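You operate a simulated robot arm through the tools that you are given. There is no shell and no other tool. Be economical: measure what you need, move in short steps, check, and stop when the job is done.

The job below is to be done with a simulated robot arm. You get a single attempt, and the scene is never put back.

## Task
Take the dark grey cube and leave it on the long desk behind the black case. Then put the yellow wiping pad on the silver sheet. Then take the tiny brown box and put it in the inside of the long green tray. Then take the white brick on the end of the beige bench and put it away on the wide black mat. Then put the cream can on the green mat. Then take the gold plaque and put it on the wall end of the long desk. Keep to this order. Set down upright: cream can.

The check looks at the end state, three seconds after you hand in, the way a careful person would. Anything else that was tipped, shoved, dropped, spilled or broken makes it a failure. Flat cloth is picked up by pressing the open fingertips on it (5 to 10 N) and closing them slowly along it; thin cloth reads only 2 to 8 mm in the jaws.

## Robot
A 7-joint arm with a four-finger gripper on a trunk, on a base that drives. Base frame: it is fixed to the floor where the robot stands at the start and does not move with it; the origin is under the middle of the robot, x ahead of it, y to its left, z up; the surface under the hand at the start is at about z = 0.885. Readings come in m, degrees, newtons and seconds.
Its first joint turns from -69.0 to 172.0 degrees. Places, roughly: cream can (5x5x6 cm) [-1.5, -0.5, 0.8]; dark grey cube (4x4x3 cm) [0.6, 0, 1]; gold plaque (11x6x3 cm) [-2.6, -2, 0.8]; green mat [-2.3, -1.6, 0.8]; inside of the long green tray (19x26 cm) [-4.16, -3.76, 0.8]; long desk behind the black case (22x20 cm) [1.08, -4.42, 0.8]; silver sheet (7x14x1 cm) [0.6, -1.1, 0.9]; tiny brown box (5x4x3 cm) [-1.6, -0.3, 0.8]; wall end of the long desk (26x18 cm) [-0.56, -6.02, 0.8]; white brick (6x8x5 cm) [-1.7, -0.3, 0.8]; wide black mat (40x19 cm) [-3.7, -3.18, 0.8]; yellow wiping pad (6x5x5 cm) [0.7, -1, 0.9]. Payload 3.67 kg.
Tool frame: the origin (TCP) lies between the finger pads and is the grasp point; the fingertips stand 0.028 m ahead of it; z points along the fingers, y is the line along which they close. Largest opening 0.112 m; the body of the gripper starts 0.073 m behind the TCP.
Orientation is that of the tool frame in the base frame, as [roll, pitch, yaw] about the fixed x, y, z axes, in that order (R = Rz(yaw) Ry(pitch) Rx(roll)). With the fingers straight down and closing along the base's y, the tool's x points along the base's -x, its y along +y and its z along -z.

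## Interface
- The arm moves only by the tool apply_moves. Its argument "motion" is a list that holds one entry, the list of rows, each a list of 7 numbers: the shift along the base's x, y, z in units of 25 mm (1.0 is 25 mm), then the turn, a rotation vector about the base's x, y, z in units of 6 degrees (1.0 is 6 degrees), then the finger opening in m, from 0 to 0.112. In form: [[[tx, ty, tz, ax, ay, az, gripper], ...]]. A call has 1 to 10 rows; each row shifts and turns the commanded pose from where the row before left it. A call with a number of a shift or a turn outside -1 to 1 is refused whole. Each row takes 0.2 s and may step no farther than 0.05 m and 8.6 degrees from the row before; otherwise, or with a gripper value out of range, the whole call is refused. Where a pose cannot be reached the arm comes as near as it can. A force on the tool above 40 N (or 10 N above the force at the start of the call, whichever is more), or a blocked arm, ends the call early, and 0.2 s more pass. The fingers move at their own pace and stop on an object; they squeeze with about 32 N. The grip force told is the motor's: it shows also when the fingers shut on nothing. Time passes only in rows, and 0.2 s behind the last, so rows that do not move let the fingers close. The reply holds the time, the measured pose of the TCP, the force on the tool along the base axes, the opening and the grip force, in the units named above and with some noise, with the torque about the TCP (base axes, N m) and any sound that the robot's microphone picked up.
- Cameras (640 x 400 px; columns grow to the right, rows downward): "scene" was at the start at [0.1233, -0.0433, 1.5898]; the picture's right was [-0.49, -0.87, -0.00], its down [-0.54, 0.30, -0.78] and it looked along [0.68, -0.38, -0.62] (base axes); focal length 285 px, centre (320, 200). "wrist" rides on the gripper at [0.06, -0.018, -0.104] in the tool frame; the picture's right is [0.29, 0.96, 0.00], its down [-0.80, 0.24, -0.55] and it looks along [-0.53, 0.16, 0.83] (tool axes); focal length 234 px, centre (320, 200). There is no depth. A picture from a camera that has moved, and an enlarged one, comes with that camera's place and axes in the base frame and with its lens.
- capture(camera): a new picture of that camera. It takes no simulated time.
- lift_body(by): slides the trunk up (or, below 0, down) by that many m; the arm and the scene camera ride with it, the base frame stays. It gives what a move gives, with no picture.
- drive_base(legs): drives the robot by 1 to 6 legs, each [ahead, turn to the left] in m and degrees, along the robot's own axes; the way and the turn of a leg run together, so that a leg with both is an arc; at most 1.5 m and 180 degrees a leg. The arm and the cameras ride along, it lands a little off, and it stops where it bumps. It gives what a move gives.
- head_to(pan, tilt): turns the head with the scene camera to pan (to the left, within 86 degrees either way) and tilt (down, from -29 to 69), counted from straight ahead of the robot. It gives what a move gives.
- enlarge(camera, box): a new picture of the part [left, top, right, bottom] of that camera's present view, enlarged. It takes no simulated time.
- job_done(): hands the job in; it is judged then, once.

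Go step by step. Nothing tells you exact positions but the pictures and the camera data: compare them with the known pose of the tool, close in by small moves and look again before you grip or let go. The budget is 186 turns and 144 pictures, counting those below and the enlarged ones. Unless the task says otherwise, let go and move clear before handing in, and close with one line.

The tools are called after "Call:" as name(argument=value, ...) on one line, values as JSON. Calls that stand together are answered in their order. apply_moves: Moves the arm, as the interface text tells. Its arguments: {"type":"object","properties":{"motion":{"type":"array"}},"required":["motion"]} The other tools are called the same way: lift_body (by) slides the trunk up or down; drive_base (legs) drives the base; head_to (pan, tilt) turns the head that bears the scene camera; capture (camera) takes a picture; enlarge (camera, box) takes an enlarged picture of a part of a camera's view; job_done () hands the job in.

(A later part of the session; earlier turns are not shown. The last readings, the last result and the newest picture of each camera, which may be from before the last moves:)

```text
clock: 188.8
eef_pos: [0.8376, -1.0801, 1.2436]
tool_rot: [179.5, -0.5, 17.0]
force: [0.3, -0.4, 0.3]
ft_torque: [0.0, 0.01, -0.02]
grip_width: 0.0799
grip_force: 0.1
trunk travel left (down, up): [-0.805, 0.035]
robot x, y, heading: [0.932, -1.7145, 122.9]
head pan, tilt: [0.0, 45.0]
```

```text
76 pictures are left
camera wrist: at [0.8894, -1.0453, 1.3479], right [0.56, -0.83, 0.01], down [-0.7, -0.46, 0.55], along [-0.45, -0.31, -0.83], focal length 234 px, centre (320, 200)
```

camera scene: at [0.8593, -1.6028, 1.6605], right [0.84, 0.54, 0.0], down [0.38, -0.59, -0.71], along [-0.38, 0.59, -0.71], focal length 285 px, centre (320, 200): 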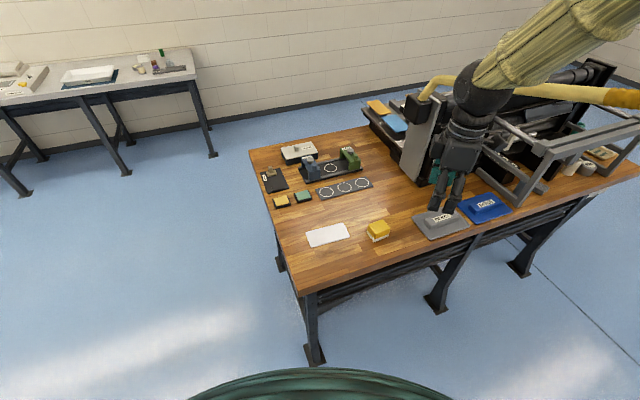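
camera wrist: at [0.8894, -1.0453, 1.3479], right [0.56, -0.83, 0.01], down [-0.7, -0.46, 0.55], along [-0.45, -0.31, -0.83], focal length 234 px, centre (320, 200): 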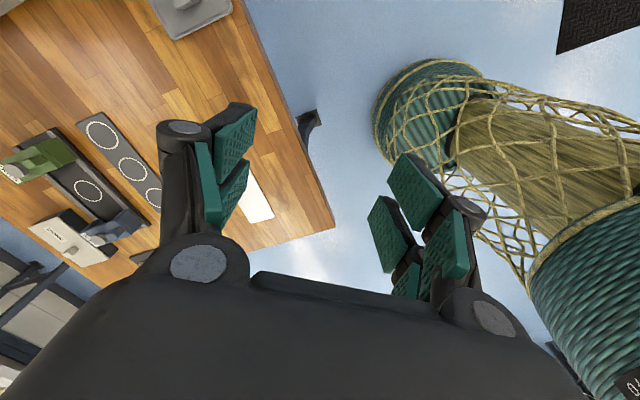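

I enlarge to find the pad's orientation.

Call:
enlarge(camera="scene", box=[296, 190, 424, 270])

```text
5.00 times, centred on (360, 230) of scene
camera zoom: at [0.8593, -1.6028, 1.6605], right [0.84, 0.54, 0.0], down [0.38, -0.59, -0.71], along [-0.38, 0.59, -0.71], focal length 1426 px, centre (120, 50)
```

zoom: 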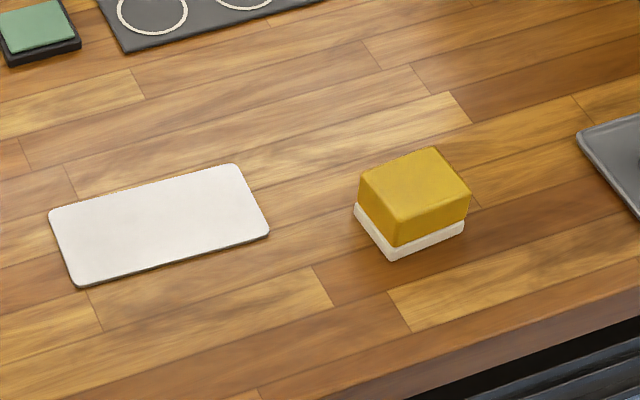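

The pad's long side runs near 60°, centre about (0.70,-1.00). I bring the hand above with yaw 60° at z≈1.10.

Call:
apply_moves(motion=[[[-0.68, 0.4, 0, 0, 0, 0.9, 0.1], [-0.68, 0.4, 0, 0, 0, 0.9, 0.1], [-0.68, 0.4, 0, 0, 0, 0.9, 0.1], [-0.68, 0.4, 0, 0, 0, 0.9, 0.1], [-0.68, 0.4, -0.8, 0, 0, 0.9, 0.1], [-0.68, 0.4, -0.9, 0, 0, 0.9, 0.1], [-0.68, 0.4, -1, 0, 0, 0.9, 0.1], [-0.68, 0.4, -1, 0, 0, 0.9, 0.1], [0, 0, -1, 0, 0, 0, 0.1], [0, 0, -1, 0, 0, 0, 0.1]]])

Call:
capture(camera="wrist")

```text
clock: 191.0
eef_pos: [0.7002, -0.9998, 1.1009]
tool_rot: [179.6, -0.3, 60.3]
force: [-0.2, -0.3, 0.6]
ft_torque: [-0.04, -0.04, 0.04]
grip_width: 0.0999
grip_force: 0.0
trunk travel left (down, up): [-0.805, 0.035]
robot x, y, heading: [0.9318, -1.7117, 122.8]
head pan, tilt: [0.0, 45.0]
```

```text
74 pictures are left
camera wrist: at [0.7143, -0.9388, 1.2058], right [0.97, -0.22, 0.01], down [-0.19, -0.81, 0.55], along [-0.12, -0.54, -0.83], focal length 234 px, centre (320, 200)
```

wrist: 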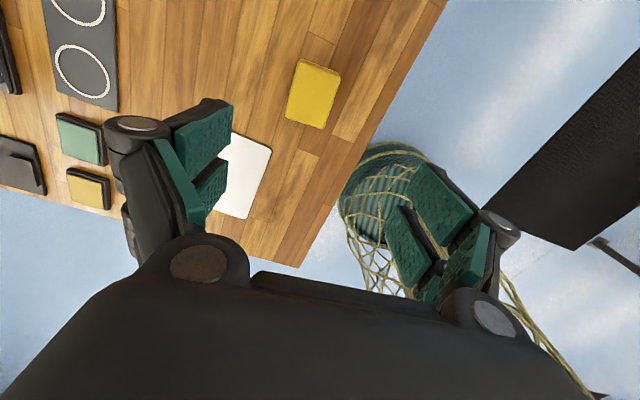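

The pad is about 17 mm further +y than my hand; orientation matches. I correct and descend to z 0.96.

Call:
apply_moves(motion=[[[0, 0.68, -0.6, 0, 0, 0, 0.1], [0, 0, -1, 0, 0, 0, 0.1], [0, 0, -1, 0, 0, 0, 0.1], [0, 0, -1, 0, 0, 0, 0.1], [0, 0, -1, 0, 0, 0, 0.1], [0, 0, -1, 0, 0, 0, 0.1], [0, 0, 0, 0, 0, 0, 0.1]]])

Call:
capture(camera="wrist")

```text
clock: 192.6
eef_pos: [0.6994, -0.9839, 0.9607]
tool_rot: [179.5, -0.4, 60.2]
force: [0.3, 0.7, 0.1]
ft_torque: [0.06, 0.0, 0.02]
grip_width: 0.1
grip_force: 0.1
trunk travel left (down, up): [-0.805, 0.035]
robot x, y, heading: [0.9333, -1.7089, 122.6]
head pan, tilt: [0.0, 45.0]
```

```text
73 pictures are left
camera wrist: at [0.7141, -0.9236, 1.0664], right [0.97, -0.23, 0.01], down [-0.19, -0.81, 0.55], along [-0.12, -0.54, -0.83], focal length 234 px, centre (320, 200)
```

wrist: 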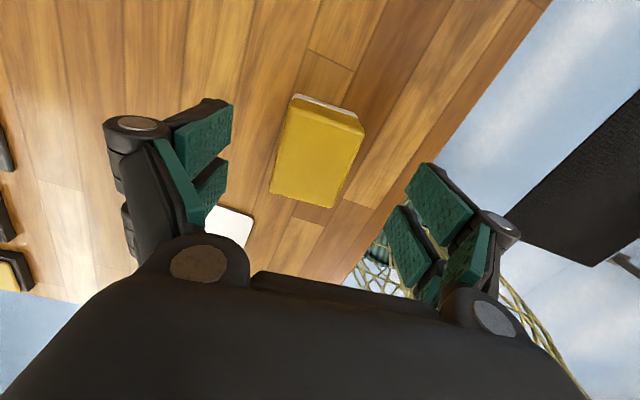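

Well centred. I descend to 0.938 and close.

Call:
apply_moves(motion=[[[0, 0, -0.5, 0, 0, 0, 0.1], [0, 0, -0.4, 0, 0, 0, 0.09], [0, 0, 0, 0, 0, 0, 0.075], [0, 0, 0, 0, 0, 0, 0.06], [0, 0, 0, 0, 0, 0, 0.05], [0, 0, 0, 0, 0, 0, 0.04], [0, 0, 0, 0, 0, 0, 0.035], [0, 0, 0, 0, 0, 0, 0.035]]])

Call:
capture(camera="wrist")

```text
clock: 194.4
eef_pos: [0.6981, -0.9834, 0.9392]
tool_rot: [179.5, -0.3, 60.2]
force: [-0.4, -0.6, 1.1]
ft_torque: [0.02, 0.04, 0.0]
grip_width: 0.0474
grip_force: 31.7
trunk travel left (down, up): [-0.805, 0.035]
robot x, y, heading: [0.9324, -1.7133, 122.8]
head pan, tilt: [0.0, 45.0]
```

```text
72 pictures are left
camera wrist: at [0.7135, -0.9229, 1.0433], right [0.97, -0.23, 0.01], down [-0.19, -0.81, 0.55], along [-0.12, -0.54, -0.83], focal length 234 px, centre (320, 200)
```

wrist: 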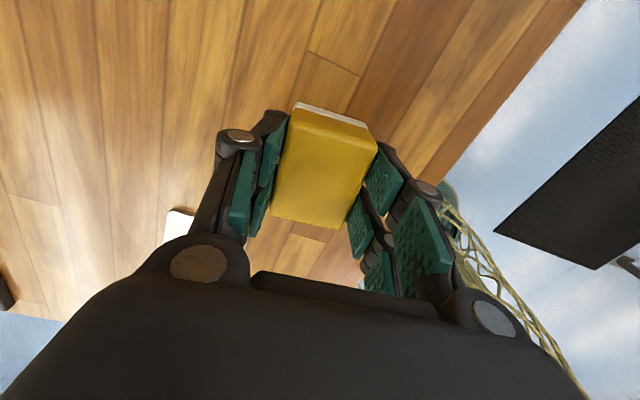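

Pad gripped at 47 mm. I lift 7.5 cm, move above the sheet centre (~0.555,-1.075), and turn to its long axis.

Call:
apply_moves(motion=[[[0, 0, 1, 0, 0, 0, 0.03], [0, 0, 1, 0, 0, 0, 0.03], [0, 0, 1, 0, 0, 0, 0.03], [-0.9, -0.6, 0, 0, 0, -0.4, 0.03], [-0.96, -0.6, 0, 0, 0, -0.4, 0.03], [-0.96, -0.6, 0, 0, 0, -0.5, 0.03], [-0.96, -0.62, 0, 0, 0, 0, 0.03], [-0.96, -0.62, 0, 0, 0, 0, 0.03], [-0.96, -0.62, 0, 0, 0, 0, 0.03], [0, 0, 0, 0, 0, 0, 0.03]]])

Call:
capture(camera="wrist")

Call:
enlarge(camera="scene", box=[256, 170, 416, 270])

```text
clock: 196.6
eef_pos: [0.5591, -1.0757, 1.0155]
tool_rot: [179.4, -0.3, 52.4]
force: [0.7, -0.3, -1.5]
ft_torque: [0.01, 0.03, 0.02]
grip_width: 0.0473
grip_force: 32.1
trunk travel left (down, up): [-0.805, 0.035]
robot x, y, heading: [0.9367, -1.7127, 122.7]
head pan, tilt: [0.0, 45.0]
```

```text
71 pictures are left
camera wrist: at [0.5818, -1.0171, 1.1201], right [0.93, -0.36, 0.01], down [-0.3, -0.78, 0.55], along [-0.19, -0.52, -0.83], focal length 234 px, centre (320, 200)
```

wrist: 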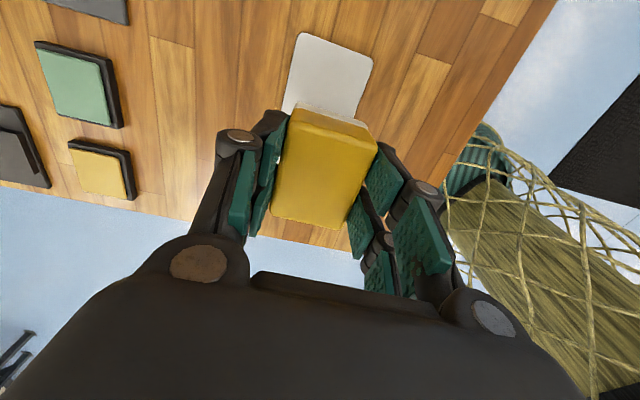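

```text
4.00 times, centred on (336, 220) of scene
camera zoom: at [0.8602, -1.6019, 1.6604], right [0.84, 0.54, 0.0], down [0.38, -0.59, -0.71], along [-0.38, 0.59, -0.71], focal length 1141 px, centre (256, 120)
```

zoom: 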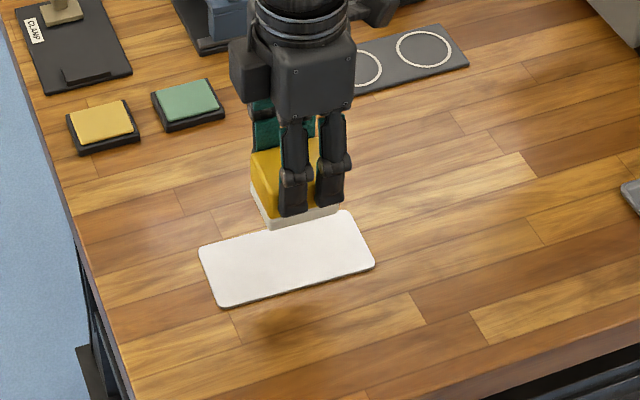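

Nearly over the centre. I nudge 6 mm and lower toward contact.

Call:
apply_moves(motion=[[[-0.22, -0.12, -0.6, 0, 0, 0, 0.03], [0, 0, -0.6, 0, 0, 0, 0.03], [0, 0, -0.6, 0, 0, 0, 0.03], [0, 0, -0.3, 0, 0, 0, 0.03], [0, 0, 0, 0, 0, 0, 0.03]]])

Call:
apply_moves(motion=[[[0, 0, -0.2, 0, 0, 0, 0.03], [0, 0, -0.15, 0, 0, 0, 0.03], [0, 0, 0, 0, 0, 0, 0.03]]])

```text
clock: 197.8
eef_pos: [0.5521, -1.0789, 0.9614]
tool_rot: [179.5, -0.4, 52.5]
force: [-0.4, 0.0, -0.4]
ft_torque: [0.03, -0.03, -0.05]
grip_width: 0.0476
grip_force: 31.6
trunk travel left (down, up): [-0.805, 0.035]
robot x, y, heading: [0.9309, -1.7104, 122.8]
head pan, tilt: [0.0, 45.0]
```

```text
clock: 198.6
eef_pos: [0.5514, -1.0779, 0.952]
tool_rot: [179.5, -0.3, 52.4]
force: [-0.3, 0.4, -1.0]
ft_torque: [-0.03, 0.01, 0.01]
grip_width: 0.0473
grip_force: 32.0
trunk travel left (down, up): [-0.805, 0.035]
robot x, y, heading: [0.9309, -1.7104, 122.8]
head pan, tilt: [0.0, 45.0]
```

Call:
apply_moves(motion=[[[0, 0, -0.15, 0, 0, 0, 0.03], [0, 0, -0.1, 0, 0, 0, 0.03], [0, 0, 0, 0, 0, 0, 0.03]]])

Call:
enlarge(camera="scene", box=[272, 190, 400, 270])

```text
clock: 199.4
eef_pos: [0.552, -1.0778, 0.9458]
tool_rot: [179.4, -0.4, 52.3]
force: [0.0, 0.2, -0.3]
ft_torque: [0.03, 0.01, 0.03]
grip_width: 0.0472
grip_force: 31.8
trunk travel left (down, up): [-0.805, 0.035]
robot x, y, heading: [0.9359, -1.7116, 123.0]
head pan, tilt: [0.0, 45.0]
```

```text
5.00 times, centred on (336, 230) of scene
camera zoom: at [0.8588, -1.6027, 1.6604], right [0.84, 0.54, 0.0], down [0.38, -0.59, -0.71], along [-0.38, 0.59, -0.71], focal length 1426 px, centre (240, 50)
```

zoom: 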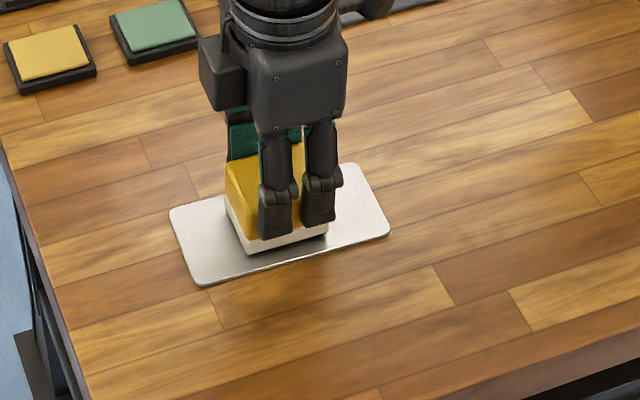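

The pad is centred over the silver sheet, nearly touching. A few more millimetres.

Call:
apply_moves(motion=[[[0, 0, -0.12, 0, 0, 0, 0.03], [0, 0, 0, 0, 0, 0, 0.03]]])

Call:
apply_moves(motion=[[[0, 0, -0.1, 0, 0, 0, 0.03], [0, 0, 0, 0, 0, 0, 0.03]]])

```text
clock: 200.0
eef_pos: [0.5523, -1.0779, 0.942]
tool_rot: [179.6, -0.4, 52.4]
force: [0.2, 1.1, 3.5]
ft_torque: [0.0, 0.13, 0.0]
grip_width: 0.0475
grip_force: 32.1
trunk travel left (down, up): [-0.805, 0.035]
robot x, y, heading: [0.9299, -1.7096, 123.1]
head pan, tilt: [0.0, 45.0]
```

```text
clock: 200.6
eef_pos: [0.5533, -1.0776, 0.9431]
tool_rot: [179.8, -0.4, 52.4]
force: [-1.4, 2.0, 23.7]
ft_torque: [0.08, 0.07, -0.01]
grip_width: 0.0476
grip_force: 32.7
trunk travel left (down, up): [-0.805, 0.035]
robot x, y, heading: [0.9285, -1.7126, 123.0]
head pan, tilt: [0.0, 45.0]
```

Contact at 0.942. I ease up 2 mm and open slowly.

Call:
apply_moves(motion=[[[0, 0, 0.08, 0, 0, 0, 0.045], [0, 0, 0, 0, 0, 0, 0.055], [0, 0, 0, 0, 0, 0, 0.07], [0, 0, 0, 0, 0, 0, 0.085], [0, 0, 0, 0, 0, 0, 0.085], [0, 0, 0.8, 0, 0, 0, 0.085], [0, 0, 1, 0, 0, 0, 0.085], [0, 0, 1, 0, 0, 0, 0.085], [0, 0, 1, 0, 0, 0, 0.085], [0, 0, 1, 0, 0, 0, 0.085]]])

Call:
capture(camera="wrist")

```text
clock: 202.8
eef_pos: [0.5522, -1.08, 1.0616]
tool_rot: [179.5, -0.4, 52.5]
force: [-0.5, -0.5, -0.2]
ft_torque: [0.0, -0.01, 0.0]
grip_width: 0.0851
grip_force: 0.0
trunk travel left (down, up): [-0.805, 0.035]
robot x, y, heading: [0.9301, -1.7153, 123.1]
head pan, tilt: [0.0, 45.0]
```

```text
68 pictures are left
camera wrist: at [0.5743, -1.0204, 1.1664], right [0.93, -0.36, 0.01], down [-0.3, -0.78, 0.55], along [-0.19, -0.52, -0.83], focal length 234 px, centre (320, 200)
```

wrist: 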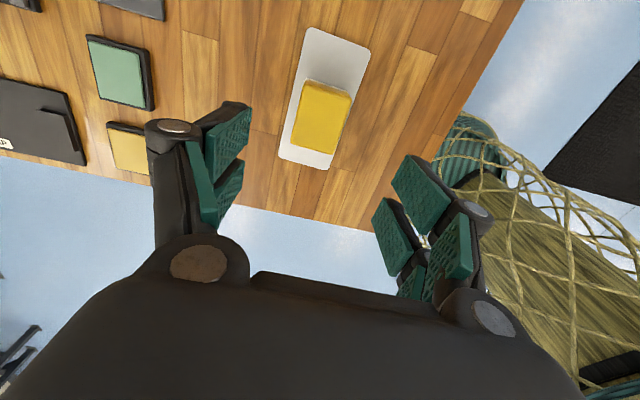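

The yellow pad sits on the silver sheet. Next the bench behind my start; I raise, retract, back off and drive around the bench's right end.

Call:
apply_moves(motion=[[[0, 0, 1, 0, 0, 0, 0.085], [0, 0, 1, 0, 0, 0, 0.085], [0, 0, 1, 0, 0, 0, 0.085], [0, 0, 1, 0, 0, 0, 0.085], [0, 0, 1, 0, 0, 0, 0.085], [0.6, -0.9, 1, 0, 0, 0, 0.085], [0.6, -0.9, 1, 0, 0, 0, 0.085], [0.6, -0.9, 0.5, 0, 0, 0, 0.085], [0.6, -0.9, 0, 0, 0, 0, 0.085], [0.6, -0.9, 0, 0, 0, 0, 0.085]]])

Call:
drive_base(legs=[[-0.22, 0], [0, 58], [0.95, 0], [0, -44], [0.9, 0]])

Call:
head_to(pan=-15, tilt=30)

Call:
capture(camera="scene")

```text
clock: 205.0
eef_pos: [0.6288, -1.1921, 1.2491]
tool_rot: [179.6, -0.5, 52.4]
force: [-0.7, -0.8, 1.0]
ft_torque: [0.03, 0.02, 0.0]
grip_width: 0.085
grip_force: 0.0
trunk travel left (down, up): [-0.805, 0.035]
robot x, y, heading: [0.9322, -1.7133, 123.4]
head pan, tilt: [0.0, 45.0]
```

```text
clock: 220.2
eef_pos: [-0.9975, -0.8615, 1.2481]
tool_rot: [179.5, -0.4, 67.0]
force: [0.6, 0.0, -0.3]
ft_torque: [0.0, -0.02, 0.02]
grip_width: 0.085
grip_force: 0.0
trunk travel left (down, up): [-0.805, 0.035]
robot x, y, heading: [-0.5724, -1.2928, 137.5]
head pan, tilt: [0.0, 45.0]
```

```text
clock: 220.9
eef_pos: [-0.9963, -0.8618, 1.2472]
tool_rot: [179.5, -0.4, 67.0]
force: [-0.7, 0.8, 0.2]
ft_torque: [-0.02, -0.01, -0.05]
grip_width: 0.085
grip_force: 0.2
trunk travel left (down, up): [-0.805, 0.035]
robot x, y, heading: [-0.5718, -1.2865, 137.4]
head pan, tilt: [-15.0, 30.0]
```

```text
67 pictures are left
camera scene: at [-0.6588, -1.1801, 1.683], right [0.84, 0.54, 0.0], down [0.27, -0.42, -0.87], along [-0.47, 0.73, -0.5], focal length 285 px, centre (320, 200)
```

scene: 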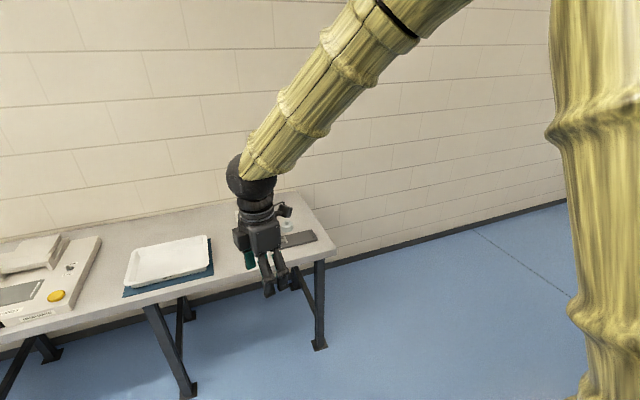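

The bench's end corner is near (-1.18,-0.24). I drive nearer and look down at the objects.

Call:
drive_base(legs=[[0, -6], [0.6, 0]])

Call:
head_to(pan=10, tilt=45)

Call:
capture(camera="scene")

Call:
capture(camera="wrist")

```text
clock: 224.9
eef_pos: [-1.3452, -0.3699, 1.2499]
tool_rot: [179.4, -0.4, 60.9]
force: [0.3, -0.2, -0.6]
ft_torque: [0.03, 0.01, 0.03]
grip_width: 0.085
grip_force: 0.0
trunk travel left (down, up): [-0.805, 0.035]
robot x, y, heading: [-0.9697, -0.8424, 131.3]
head pan, tilt: [-15.0, 30.0]
```

```text
clock: 225.8
eef_pos: [-1.3441, -0.3706, 1.2476]
tool_rot: [179.5, -0.5, 60.9]
force: [-0.1, -0.8, 0.1]
ft_torque: [-0.04, 0.02, 0.01]
grip_width: 0.085
grip_force: 0.0
trunk travel left (down, up): [-0.805, 0.035]
robot x, y, heading: [-0.9641, -0.839, 131.1]
head pan, tilt: [10.0, 45.0]
```

```text
66 pictures are left
camera scene: at [-1.0655, -0.7534, 1.6605], right [0.63, 0.78, 0.0], down [0.55, -0.44, -0.71], along [-0.55, 0.44, -0.71], focal length 285 px, centre (320, 200)
```

scene: 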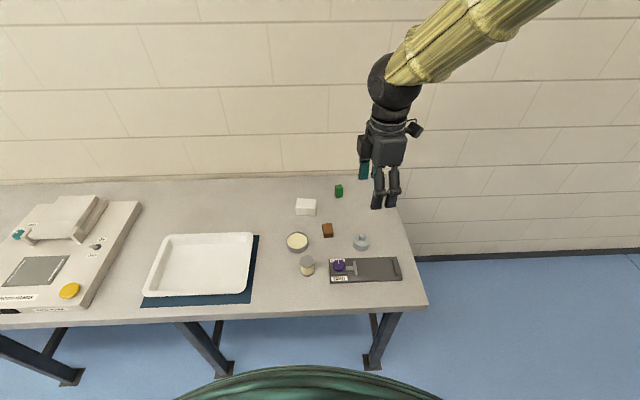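

```text
65 pictures are left
camera wrist: at [-1.3315, -0.3097, 1.3542], right [0.98, -0.21, 0.01], down [-0.18, -0.81, 0.55], along [-0.11, -0.54, -0.83], focal length 234 px, centre (320, 200)
```

wrist: 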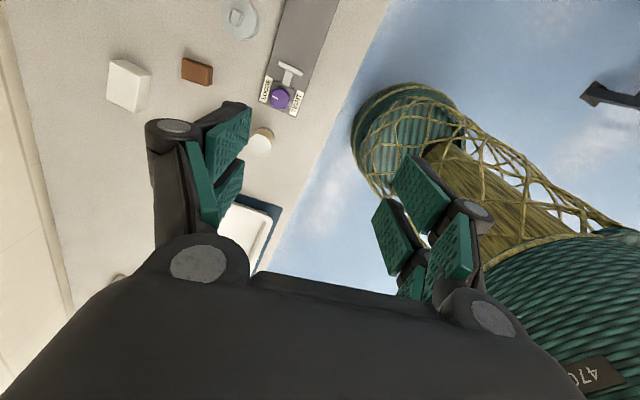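

Brown box at about (-1.587,-0.30), white brick at (-1.73,-0.30), cream can at (-1.51,-0.46). I enlarge for the brown box's orientation.

Call:
enlarge(camera="wrist", box=[90, 30, 282, 150])

Call:
enlarge(camera="scene", box=[256, 180, 416, 280])

```text
3.33 times, centred on (186, 90) of wrist
camera zoom: at [-1.3315, -0.3097, 1.3542], right [0.98, -0.21, 0.01], down [-0.18, -0.81, 0.55], along [-0.11, -0.54, -0.83], focal length 781 px, centre (767, 567)
```

zoom: 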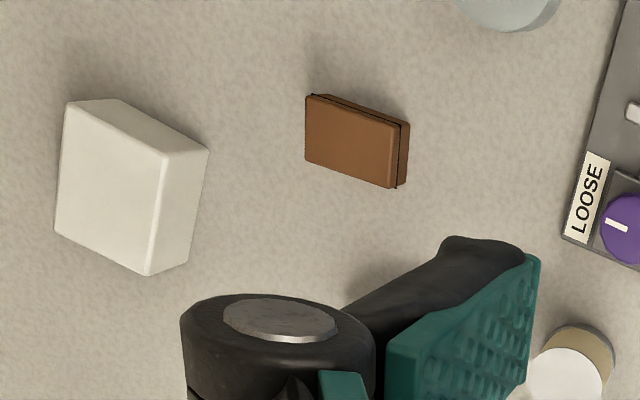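

```text
4.00 times, centred on (336, 230) of scene
camera zoom: at [-1.0655, -0.7534, 1.6605], right [0.63, 0.78, 0.0], down [0.55, -0.44, -0.71], along [-0.55, 0.44, -0.71], focal length 1141 px, centre (256, 80)
```

zoom: 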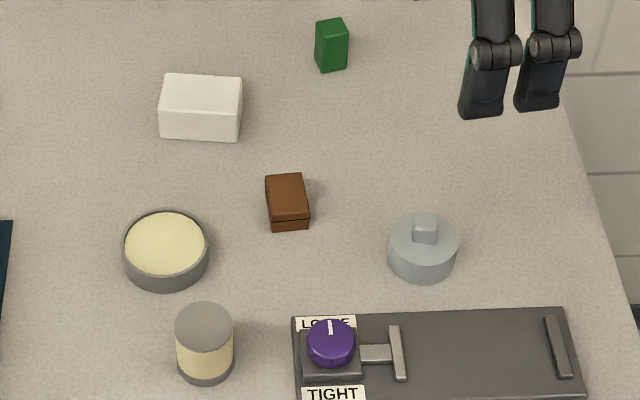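

I use the present yaw (fingers across its 5 cm side) and move above (-1.586,-0.302), then lower the trunk 0.25 m.

Call:
apply_moves(motion=[[[-0.97, 0.27, 0, 0, 0, 0, 0.1], [-0.97, 0.27, 0, 0, 0, 0, 0.1], [-0.97, 0.27, 0, 0, 0, 0, 0.1], [-0.97, 0.27, 0, 0, 0, 0, 0.1], [-0.97, 0.27, 0, 0, 0, 0, 0.1], [-0.97, 0.27, 0, 0, 0, 0, 0.1], [-0.97, 0.27, 0, 0, 0, 0, 0.1], [-0.97, 0.27, 0, 0, 0, 0, 0.1], [-0.97, 0.27, 0, 0, 0, 0, 0.1], [-0.97, 0.3, 0, 0, 0, 0, 0.1]]])

Call:
lift_body(by=-0.3)

Call:
capture(camera="wrist")

```text
clock: 227.9
eef_pos: [-1.5888, -0.3005, 1.2456]
tool_rot: [179.5, -0.4, 60.9]
force: [-0.5, 0.2, 0.0]
ft_torque: [-0.05, -0.02, 0.0]
grip_width: 0.0999
grip_force: 0.2
trunk travel left (down, up): [-0.805, 0.035]
robot x, y, heading: [-0.9684, -0.8392, 131.2]
head pan, tilt: [10.0, 45.0]
```

```text
clock: 230.9
eef_pos: [-1.5879, -0.3006, 0.9475]
tool_rot: [179.5, -0.4, 60.9]
force: [0.3, 0.4, -0.2]
ft_torque: [0.02, -0.01, -0.01]
grip_width: 0.1
grip_force: 0.0
trunk travel left (down, up): [-0.505, 0.335]
robot x, y, heading: [-0.9672, -0.8428, 131.3]
head pan, tilt: [10.0, 45.0]
```

```text
62 pictures are left
camera wrist: at [-1.575, -0.2403, 1.0533], right [0.98, -0.21, 0.01], down [-0.18, -0.81, 0.55], along [-0.11, -0.54, -0.83], focal length 234 px, centre (320, 200)
```

wrist: 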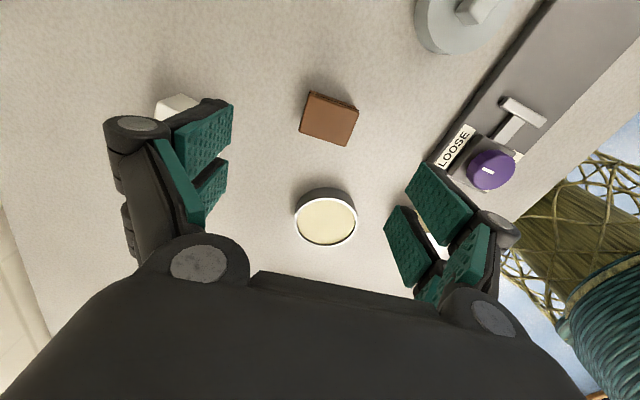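

I shift 11 mm in +x and descend to TCP 0.845, then look.

Call:
apply_moves(motion=[[[0.43, -0.08, -0.6, 0, 0, 0, 0.1], [0, 0, -0.9, 0, 0, 0, 0.09], [0, 0, -0.9, 0, 0, 0, 0.085], [0, 0, -0.9, 0, 0, 0, 0.085], [0, 0, -0.8, 0, 0, 0, 0.08], [0, 0, 0, 0, 0, 0, 0.08]]])

Call:
capture(camera="wrist")

```text
clock: 232.3
eef_pos: [-1.5764, -0.3042, 0.8467]
tool_rot: [179.4, -0.4, 61.0]
force: [-0.6, -0.1, -0.2]
ft_torque: [-0.01, 0.03, -0.01]
grip_width: 0.0798
grip_force: 0.1
trunk travel left (down, up): [-0.505, 0.335]
robot x, y, heading: [-0.9625, -0.8409, 131.4]
head pan, tilt: [10.0, 45.0]
```

```text
61 pictures are left
camera wrist: at [-1.5633, -0.2425, 0.9515], right [0.98, -0.21, 0.01], down [-0.18, -0.81, 0.55], along [-0.11, -0.54, -0.83], focal length 234 px, centre (320, 200)
```

wrist: 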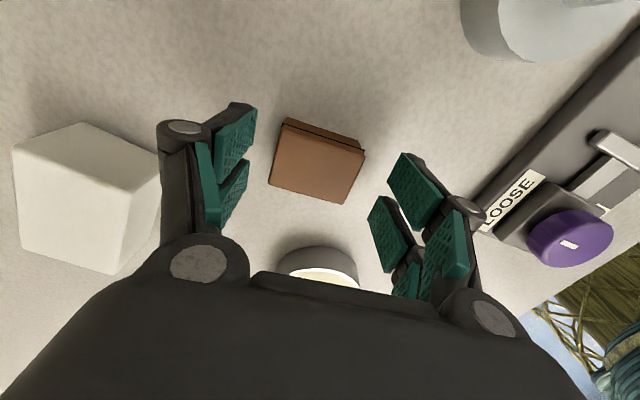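

Centred. I descend 14 mm and close.

Call:
apply_moves(motion=[[[0, 0, -0.3, 0, 0, 0, 0.075], [0, 0, -0.2, 0, 0, 0, 0.07], [0, 0, 0, 0, 0, 0, 0.06], [0, 0, 0, 0, 0, 0, 0.05], [0, 0, 0, 0, 0, 0, 0.04], [0, 0, 0, 0, 0, 0, 0.035], [0, 0, 0, 0, 0, 0, 0.035]]])

Call:
capture(camera="wrist")

```text
clock: 233.9
eef_pos: [-1.5765, -0.3035, 0.8329]
tool_rot: [179.4, -0.4, 60.9]
force: [-0.7, -0.5, -0.1]
ft_torque: [0.0, -0.02, -0.03]
grip_width: 0.049
grip_force: 31.6
trunk travel left (down, up): [-0.505, 0.335]
robot x, y, heading: [-0.9654, -0.8424, 131.3]
head pan, tilt: [10.0, 45.0]
```

```text
60 pictures are left
camera wrist: at [-1.5631, -0.2426, 0.9381], right [0.98, -0.21, 0.01], down [-0.18, -0.81, 0.55], along [-0.11, -0.54, -0.83], focal length 234 px, centre (320, 200)
```

wrist: 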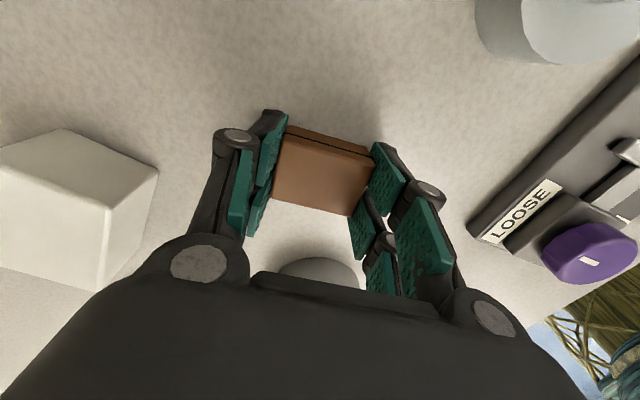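

Gripped at 49 mm. I lift straight up with the trunk.

Call:
lift_body(by=0.3)

```text
clock: 236.9
eef_pos: [-1.5766, -0.3038, 1.1335]
tool_rot: [179.5, -0.4, 61.0]
force: [-0.7, 0.1, -0.7]
ft_torque: [0.02, 0.01, 0.01]
grip_width: 0.0495
grip_force: 31.9
trunk travel left (down, up): [-0.805, 0.035]
robot x, y, heading: [-0.9636, -0.8408, 131.4]
head pan, tilt: [10.0, 45.0]
```

The box is held at z 1.13. I retract the arm, back off the bench, turn left and drive along the wall benches.

Call:
apply_moves(motion=[[[0.95, -0.85, 0.6, 0, 0, 0, 0.03], [0.95, -0.85, 0.6, 0, 0, 0, 0.03], [0.95, -0.85, 0.6, 0, 0, 0, 0.03], [0.95, -0.85, 0.6, 0, 0, 0, 0.03], [0.95, -0.85, 0.6, 0, 0, 0, 0.03], [0.95, -0.85, 0.6, 0, 0, 0, 0.03], [0.95, -0.85, 0, 0, 0, 0, 0.03], [0.95, -0.85, 0, 0, 0, 0, 0.03]]])

Call:
drive_base(legs=[[-0.3, 0], [0, 103], [1.4, 0], [1.2, 0]])

Call:
head_to(pan=-20, tilt=25)

Call:
capture(camera="scene")

```text
clock: 238.8
eef_pos: [-1.3854, -0.4748, 1.2257]
tool_rot: [179.6, -0.4, 60.8]
force: [-0.2, -0.1, -1.7]
ft_torque: [0.01, -0.01, 0.02]
grip_width: 0.0492
grip_force: 31.8
trunk travel left (down, up): [-0.805, 0.035]
robot x, y, heading: [-0.9638, -0.839, 131.5]
head pan, tilt: [10.0, 45.0]
```

```text
clock: 257.4
eef_pos: [-2.5089, -3.6946, 1.2236]
tool_rot: [179.5, -0.4, 164.8]
force: [0.1, -1.0, -0.2]
ft_torque: [0.01, 0.02, -0.01]
grip_width: 0.0495
grip_force: 32.1
trunk travel left (down, up): [-0.805, 0.035]
robot x, y, heading: [-2.2521, -3.1988, -125.0]
head pan, tilt: [10.0, 45.0]
```

```text
clock: 258.4
eef_pos: [-2.5083, -3.6943, 1.2237]
tool_rot: [179.5, -0.5, 164.8]
force: [-0.5, -0.4, -0.5]
ft_torque: [0.02, 0.01, 0.0]
grip_width: 0.049
grip_force: 31.9
trunk travel left (down, up): [-0.805, 0.035]
robot x, y, heading: [-2.2502, -3.196, -124.8]
head pan, tilt: [-20.0, 25.0]
```

```text
59 pictures are left
camera scene: at [-2.3573, -3.2944, 1.691], right [-0.58, 0.82, 0.0], down [0.35, 0.24, -0.91], along [-0.74, -0.52, -0.42], focal length 285 px, centre (320, 200)
```

scene: 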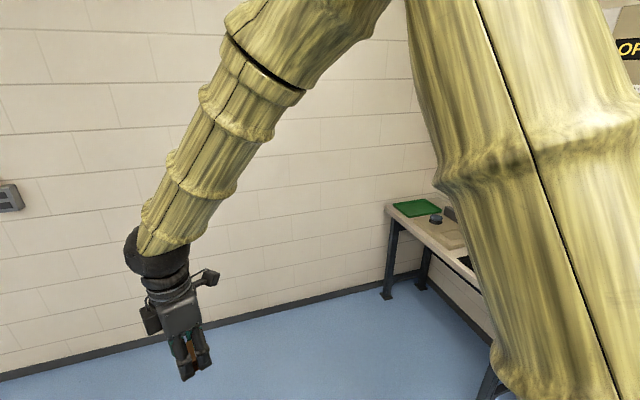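

The green tray lies at the far end near the wall, about (-4.2,-3.77). I advance 0.9 m, turn right to face the bench, and look.

Call:
drive_base(legs=[[0.9, 0], [0, -70]])

Call:
head_to(pan=5, tilt=30)

Call:
capture(camera="scene")

```text
clock: 266.1
eef_pos: [-3.3195, -3.8622, 1.2244]
tool_rot: [179.4, -0.5, 94.3]
force: [0.2, 0.3, -0.5]
ft_torque: [-0.03, -0.01, -0.01]
grip_width: 0.0491
grip_force: 31.4
trunk travel left (down, up): [-0.805, 0.035]
robot x, y, heading: [-2.7647, -3.9378, 164.8]
head pan, tilt: [-20.0, 25.0]
```

```text
clock: 267.0
eef_pos: [-3.3173, -3.8623, 1.2242]
tool_rot: [179.4, -0.4, 94.4]
force: [-0.5, 0.0, -0.6]
ft_torque: [-0.01, 0.0, -0.04]
grip_width: 0.0489
grip_force: 31.5
trunk travel left (down, up): [-0.805, 0.035]
robot x, y, heading: [-2.7689, -3.9353, 164.8]
head pan, tilt: [5.0, 30.0]
```

```text
58 pictures are left
camera scene: at [-2.9059, -3.9099, 1.6831], right [0.18, 0.98, 0.0], down [0.49, -0.09, -0.87], along [-0.85, 0.15, -0.5], focal length 285 px, centre (320, 200)
```

scene: 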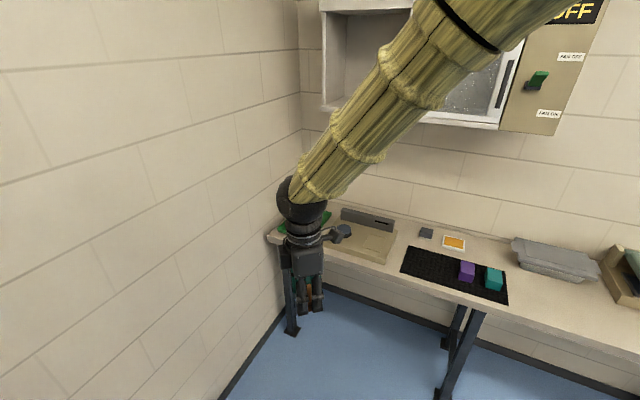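

A cabinet hangs on the wall above the bench, so I lower the trunk 0.2 m before approaching, then drive in.

Call:
lift_body(by=-0.2)

Call:
drive_base(legs=[[0.55, 0]])

Call:
head_to(pan=0, tilt=40)

Call:
capture(camera="scene")

Call:
capture(camera="wrist")

```text
clock: 269.2
eef_pos: [-3.3189, -3.8634, 1.023]
tool_rot: [179.6, -0.4, 94.4]
force: [0.5, -0.1, 0.8]
ft_torque: [-0.02, 0.0, -0.01]
grip_width: 0.049
grip_force: 31.9
trunk travel left (down, up): [-0.605, 0.235]
robot x, y, heading: [-2.7685, -3.9397, 164.7]
head pan, tilt: [5.0, 30.0]
```

```text
clock: 272.4
eef_pos: [-3.8452, -3.7197, 1.0231]
tool_rot: [179.5, -0.5, 94.3]
force: [0.1, -0.4, -1.2]
ft_torque: [0.02, -0.01, 0.01]
grip_width: 0.0493
grip_force: 32.1
trunk travel left (down, up): [-0.605, 0.235]
robot x, y, heading: [-3.287, -3.793, 164.9]
head pan, tilt: [5.0, 30.0]
```

```text
clock: 273.1
eef_pos: [-3.8445, -3.7198, 1.0237]
tool_rot: [179.4, -0.4, 94.3]
force: [-0.1, -0.2, -1.2]
ft_torque: [-0.01, 0.01, 0.01]
grip_width: 0.0491
grip_force: 31.8
trunk travel left (down, up): [-0.605, 0.235]
robot x, y, heading: [-3.2916, -3.797, 164.9]
head pan, tilt: [0.0, 40.0]
```

```text
57 pictures are left
camera scene: at [-3.4238, -3.7611, 1.4678], right [0.26, 0.97, 0.0], down [0.62, -0.17, -0.77], along [-0.74, 0.2, -0.64], focal length 285 px, centre (320, 200)
```

scene: 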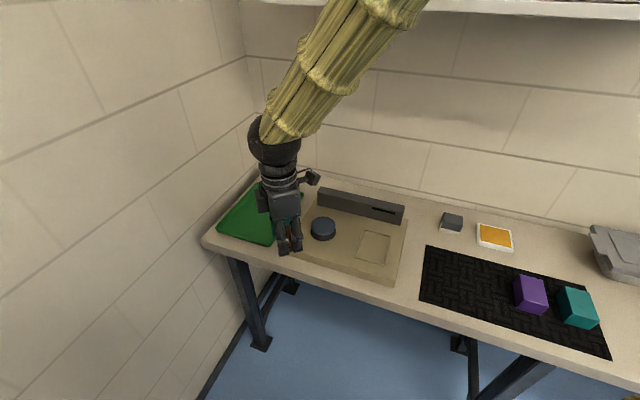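

```text
56 pictures are left
camera wrist: at [-3.8665, -3.6624, 1.129], right [0.93, 0.36, 0.01], down [0.29, -0.78, 0.55], along [0.21, -0.51, -0.83], focal length 234 px, centre (320, 200)
```

wrist: 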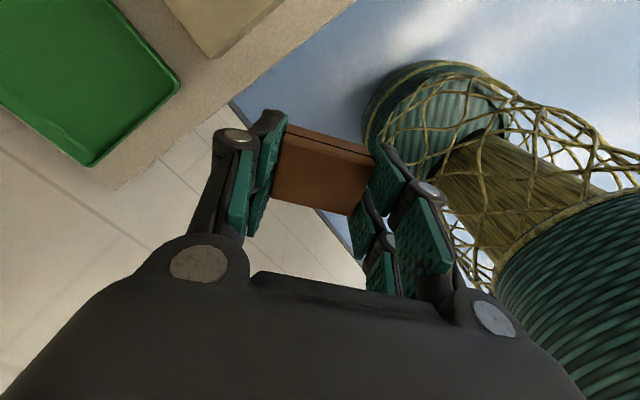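

Tray centre is about (-4.18,-3.765). I move the held box over (-4.16,-3.745), slightly away from the side wall.

Call:
apply_moves(motion=[[[-1, -0.08, 0, 0, 0, 0, 0.03], [-1, -0.08, 0, 0, 0, 0, 0.03], [-1, -0.08, 0, 0, 0, 0, 0.03], [-1, -0.08, 0, 0, 0, 0, 0.03], [-1, -0.08, 0, 0, 0, 0, 0.03], [-1, -0.08, 0, 0, 0, 0, 0.03], [-1, -0.08, 0, 0, 0, 0, 0.03], [-1, -0.08, 0, 0, 0, 0, 0.03], [-1, -0.08, 0, 0, 0, 0, 0.03], [-1, -0.08, 0, 0, 0, 0, 0.03]]])

Call:
apply_moves(motion=[[[-1, -0.08, 0, 0, 0, 0, 0.03], [-1, -0.08, 0, 0, 0, 0, 0.03], [-0.6, -0.04, 0, 0, 0, 0, 0.03], [0, 0, 0, 0, 0, 0, 0.03]]])

Call:
capture(camera="wrist")

Call:
capture(camera="scene")

```text
clock: 275.3
eef_pos: [-4.0949, -3.7414, 1.0231]
tool_rot: [179.6, -0.3, 94.3]
force: [-0.1, -0.4, -0.4]
ft_torque: [-0.02, -0.03, 0.0]
grip_width: 0.0492
grip_force: 32.1
trunk travel left (down, up): [-0.605, 0.235]
robot x, y, heading: [-3.2902, -3.7953, 164.7]
head pan, tilt: [0.0, 40.0]
```

```text
clock: 276.3
eef_pos: [-4.1575, -3.7442, 1.024]
tool_rot: [179.6, -0.3, 94.3]
force: [0.0, 0.6, -0.9]
ft_torque: [-0.01, 0.0, -0.02]
grip_width: 0.0493
grip_force: 32.0
trunk travel left (down, up): [-0.605, 0.235]
robot x, y, heading: [-3.2898, -3.7981, 164.8]
head pan, tilt: [0.0, 40.0]
```

```text
55 pictures are left
camera wrist: at [-4.1809, -3.6873, 1.1292], right [0.93, 0.36, 0.01], down [0.29, -0.78, 0.55], along [0.21, -0.51, -0.83], focal length 234 px, centre (320, 200)
```

wrist: 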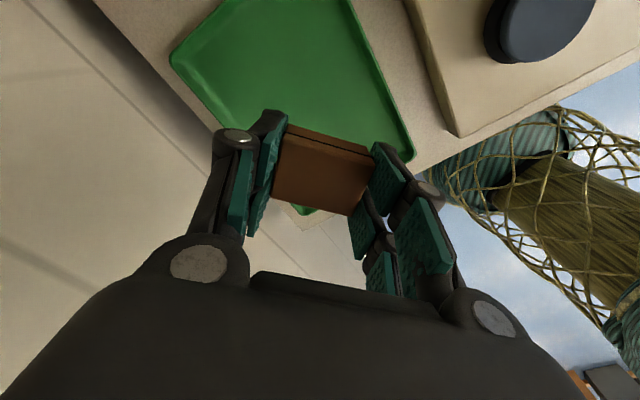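

```text
54 pictures are left
camera scene: at [-3.4234, -3.7609, 1.4678], right [0.26, 0.96, 0.0], down [0.62, -0.17, -0.77], along [-0.74, 0.2, -0.64], focal length 285 px, centre (320, 200)
```

scene: 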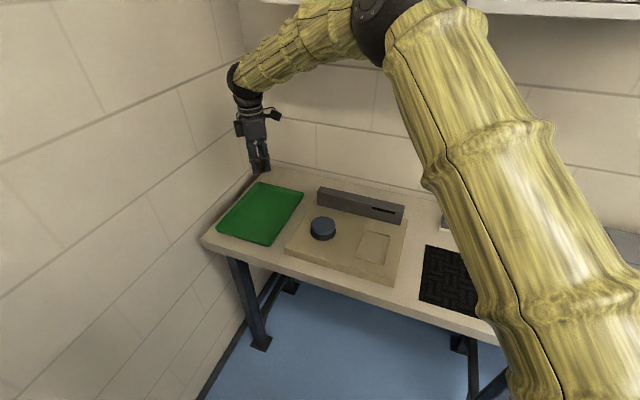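

The landing point falls inside the tray near the middle. I lower the trunk 0.16 m.

Call:
lift_body(by=-0.16)

Call:
capture(camera="wrist")

```text
clock: 278.1
eef_pos: [-4.1589, -3.7465, 0.8642]
tool_rot: [179.5, -0.4, 94.3]
force: [0.3, 0.8, 0.1]
ft_torque: [0.02, -0.01, -0.02]
grip_width: 0.049
grip_force: 32.2
trunk travel left (down, up): [-0.445, 0.395]
robot x, y, heading: [-3.2904, -3.7955, 164.6]
head pan, tilt: [0.0, 40.0]
```

```text
53 pictures are left
camera wrist: at [-4.1811, -3.6877, 0.9691], right [0.93, 0.36, 0.01], down [0.29, -0.78, 0.55], along [0.21, -0.51, -0.83], focal length 234 px, centre (320, 200)
```

wrist: 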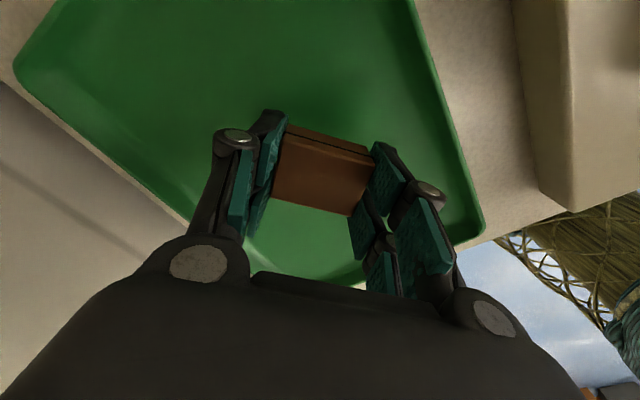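

Inside the tray. I shift 1.5 cm deeper and lower to contact.

Call:
apply_moves(motion=[[[-0.6, 0.4, 0, 0, 0, 0, 0.03], [0, 0, -0.5, 0, 0, 0, 0.03], [0, 0, -0.3, 0, 0, 0, 0.03], [0, 0, -0.15, 0, 0, 0, 0.03], [0, 0, 0, 0, 0, 0, 0.03]]])

Call:
apply_moves(motion=[[[0, 0, -0.15, 0, 0, 0, 0.03], [0, 0, 0, 0, 0, 0, 0.03]]])

```text
clock: 279.3
eef_pos: [-4.1741, -3.7354, 0.8411]
tool_rot: [179.5, -0.5, 94.3]
force: [0.8, -0.5, -1.0]
ft_torque: [0.0, -0.03, -0.01]
grip_width: 0.0492
grip_force: 32.4
trunk travel left (down, up): [-0.445, 0.395]
robot x, y, heading: [-3.2889, -3.7974, 165.0]
head pan, tilt: [0.0, 40.0]
```

```text
clock: 279.9
eef_pos: [-4.1734, -3.7359, 0.8379]
tool_rot: [179.7, -0.4, 94.3]
force: [-1.3, -0.1, 6.6]
ft_torque: [-0.03, 0.19, -0.03]
grip_width: 0.0496
grip_force: 32.4
trunk travel left (down, up): [-0.445, 0.395]
robot x, y, heading: [-3.2907, -3.7967, 164.9]
head pan, tilt: [0.0, 40.0]
```

Contact at 0.838 with 7 N. I open slowly and rise a little straight up.

Call:
apply_moves(motion=[[[0, 0, 0, 0, 0, 0, 0.045], [0, 0, 0, 0, 0, 0, 0.055], [0, 0, 0, 0, 0, 0, 0.065], [0, 0, 0, 0, 0, 0, 0.065], [0, 0, 1, 0, 0, 0, 0.065], [0, 0, 1, 0, 0, 0, 0.065], [0, 0, 1, 0, 0, 0, 0.065], [0, 0, 1, 0, 0, 0, 0.065], [0, 0, 1, 0, 0, 0, 0.065]]])

Call:
capture(camera="wrist")

```text
clock: 281.9
eef_pos: [-4.1739, -3.7353, 0.9638]
tool_rot: [179.5, -0.4, 94.4]
force: [0.1, 0.8, 0.0]
ft_torque: [0.0, -0.02, 0.02]
grip_width: 0.0651
grip_force: 0.1
trunk travel left (down, up): [-0.445, 0.395]
robot x, y, heading: [-3.2909, -3.7997, 164.6]
head pan, tilt: [0.0, 40.0]
```

```text
52 pictures are left
camera wrist: at [-4.1964, -3.6777, 1.0678], right [0.93, 0.36, 0.01], down [0.29, -0.78, 0.55], along [0.21, -0.51, -0.83], focal length 234 px, centre (320, 200)
```

wrist: 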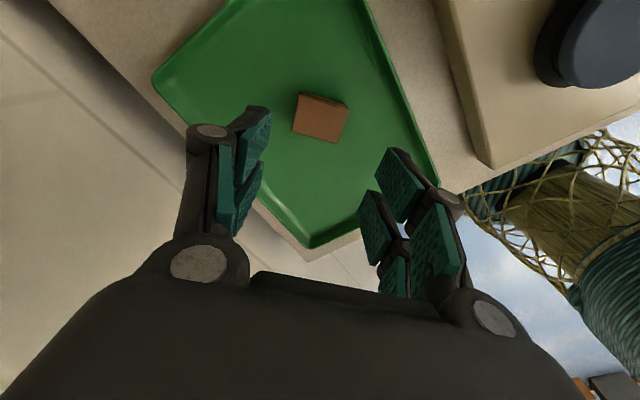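

The brown box is in the tray. I raise the arm a bit, retract, back out, and return along the wall to the first bench for the white brick.

Call:
apply_moves(motion=[[[0, 0, 1, 0, 0, 0, 0.065], [0, 0, 1, 0, 0, 0, 0.065], [0.9, 0, 0.6, 0, 0, 0, 0.065], [1, 0, 0, 0, 0, 0, 0.065], [1, 0, 0, 0, 0, 0, 0.065], [1, 0, 0, 0, 0, 0, 0.065], [1, 0, 0, 0, 0, 0, 0.065], [1, 0, 0, 0, 0, 0, 0.065], [1, 0, 0, 0, 0, 0, 0.065], [1, 0, 0, 0, 0, 0, 0.065]]])

Call:
apply_moves(motion=[[[1, 0, 0, 0, 0, 0, 0.065], [1, 0, 0, 0, 0, 0, 0.065], [1, 0, 0, 0, 0, 0, 0.065]]])

Call:
drive_base(legs=[[-0.6, 0], [0, -108], [1.2, 0]])

Call:
lift_body(by=0.25)

```text
clock: 284.1
eef_pos: [-3.9754, -3.7346, 1.0282]
tool_rot: [179.6, -0.5, 94.4]
force: [-0.5, 0.8, 0.4]
ft_torque: [0.01, 0.02, -0.02]
grip_width: 0.065
grip_force: 0.0
trunk travel left (down, up): [-0.445, 0.395]
robot x, y, heading: [-3.294, -3.7951, 164.7]
head pan, tilt: [0.0, 40.0]
```

```text
clock: 284.9
eef_pos: [-3.8987, -3.7346, 1.0258]
tool_rot: [179.6, -0.3, 94.2]
force: [-0.5, 0.8, 0.9]
ft_torque: [-0.01, 0.0, -0.01]
grip_width: 0.0648
grip_force: 0.1
trunk travel left (down, up): [-0.445, 0.395]
robot x, y, heading: [-3.2922, -3.797, 164.7]
head pan, tilt: [0.0, 40.0]
```

```text
clock: 298.5
eef_pos: [-1.8897, -2.3198, 1.0264]
tool_rot: [179.5, -0.4, -10.5]
force: [-0.5, 0.0, -0.7]
ft_torque: [-0.01, -0.05, 0.01]
grip_width: 0.0649
grip_force: 0.1
trunk travel left (down, up): [-0.445, 0.395]
robot x, y, heading: [-2.1045, -2.8931, 59.6]
head pan, tilt: [0.0, 40.0]
```

```text
clock: 301.1
eef_pos: [-1.8908, -2.3194, 1.2757]
tool_rot: [179.5, -0.4, -10.6]
force: [-0.4, -0.6, 0.8]
ft_torque: [0.03, -0.01, 0.0]
grip_width: 0.0649
grip_force: 0.0
trunk travel left (down, up): [-0.695, 0.145]
robot x, y, heading: [-2.1067, -2.8915, 60.1]
head pan, tilt: [0.0, 40.0]
```

I continue to the first bench and turn to face it.

Call:
drive_base(legs=[[0, -5.5], [1.2, 0], [1.05, 0], [0, 90], [0.35, 0]])

Call:
head_to(pan=0, tilt=45)

Call:
capture(camera="scene")

```text
clock: 318.3
eef_pos: [-1.6769, -0.599, 1.2754]
tool_rot: [179.5, -0.4, 75.0]
force: [0.6, 0.3, -0.1]
ft_torque: [0.01, -0.03, 0.0]
grip_width: 0.0647
grip_force: 0.0
trunk travel left (down, up): [-0.695, 0.145]
robot x, y, heading: [-1.1241, -0.8613, 145.5]
head pan, tilt: [0.0, 40.0]
```

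```text
clock: 319.0
eef_pos: [-1.6757, -0.5992, 1.2756]
tool_rot: [179.5, -0.4, 75.1]
force: [-0.3, 0.4, -0.1]
ft_torque: [0.02, 0.01, 0.04]
grip_width: 0.0651
grip_force: 0.1
trunk travel left (down, up): [-0.695, 0.145]
robot x, y, heading: [-1.1187, -0.8607, 145.4]
head pan, tilt: [0.0, 45.0]
```

```text
51 pictures are left
camera scene: at [-1.2311, -0.7833, 1.5505], right [0.56, 0.83, 0.0], down [0.58, -0.4, -0.71], along [-0.58, 0.4, -0.71], focal length 285 px, centre (320, 200)
```

scene: 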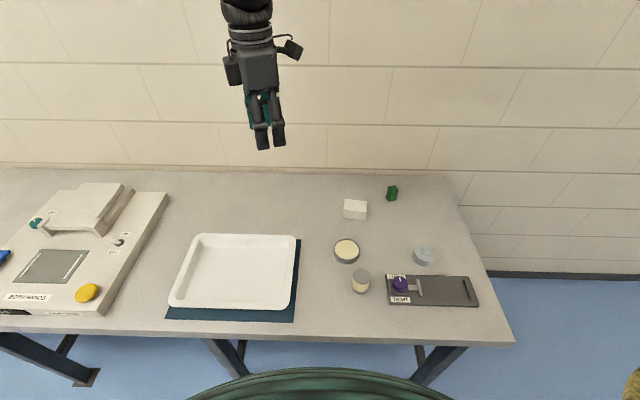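

Brick is at about (-1.733,-0.297), long side at 50°. I move above with yaw 50° and lower the trunk.

Call:
apply_moves(motion=[[[-0.2, 0.95, 0, 0, 0, -0.42, 0.1], [-0.2, 0.95, 0, 0, 0, -0.42, 0.1], [-0.2, 0.95, 0, 0, 0, -0.42, 0.1], [-0.2, 0.95, 0, 0, 0, -0.42, 0.1], [-0.2, 0.95, 0, 0, 0, -0.42, 0.1], [-0.2, 0.95, 0, 0, 0, -0.42, 0.1], [-0.2, 0.95, 0, 0, 0, -0.42, 0.11], [-0.2, 0.95, 0, 0, 0, -0.42, 0.11], [-0.2, 0.95, 0, 0, 0, -0.42, 0.11], [-0.2, 0.95, 0, 0, 0, -0.42, 0.11]]])

Call:
apply_moves(motion=[[[-0.2, 0.95, 0, 0, 0, 0, 0.11], [-0.1, 0.95, 0, 0, 0, 0, 0.11], [0, 0.68, 0, 0, 0, 0, 0.11], [0, 0, 0, 0, 0, 0, 0.11]]])

Call:
lift_body(by=-0.28)

Call:
capture(camera="wrist")

```text
clock: 321.2
eef_pos: [-1.7254, -0.3575, 1.2751]
tool_rot: [179.5, -0.3, 49.8]
force: [0.7, 0.5, 0.3]
ft_torque: [0.02, -0.02, 0.0]
grip_width: 0.1099
grip_force: 0.0
trunk travel left (down, up): [-0.695, 0.145]
robot x, y, heading: [-1.1209, -0.8542, 145.4]
head pan, tilt: [0.0, 45.0]
```

```text
clock: 322.2
eef_pos: [-1.7318, -0.2937, 1.2751]
tool_rot: [179.4, -0.4, 49.8]
force: [0.3, -0.4, -0.2]
ft_torque: [0.02, -0.02, -0.01]
grip_width: 0.1098
grip_force: 0.0
trunk travel left (down, up): [-0.695, 0.145]
robot x, y, heading: [-1.1186, -0.8571, 145.9]
head pan, tilt: [0.0, 45.0]
```

```text
clock: 325.0
eef_pos: [-1.7324, -0.2949, 0.9946]
tool_rot: [179.4, -0.4, 50.0]
force: [-0.5, 1.4, 0.1]
ft_torque: [0.0, -0.02, 0.0]
grip_width: 0.1103
grip_force: 0.3
trunk travel left (down, up): [-0.415, 0.425]
robot x, y, heading: [-1.1234, -0.8586, 145.8]
head pan, tilt: [0.0, 45.0]
```

```text
50 pictures are left
camera wrist: at [-1.7077, -0.2367, 1.1007], right [0.92, -0.4, 0.01], down [-0.34, -0.76, 0.55], along [-0.21, -0.51, -0.83], focal length 234 px, centre (320, 200)
```

wrist: 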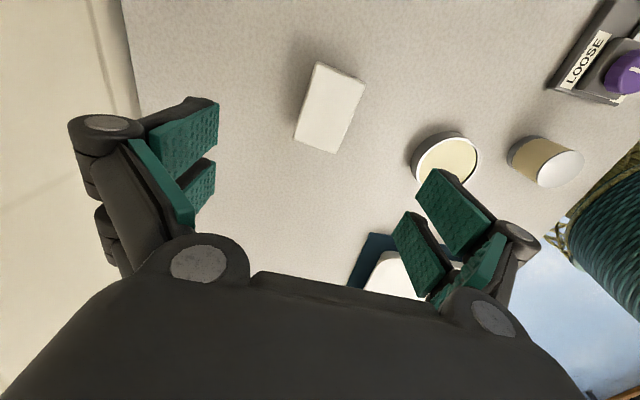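

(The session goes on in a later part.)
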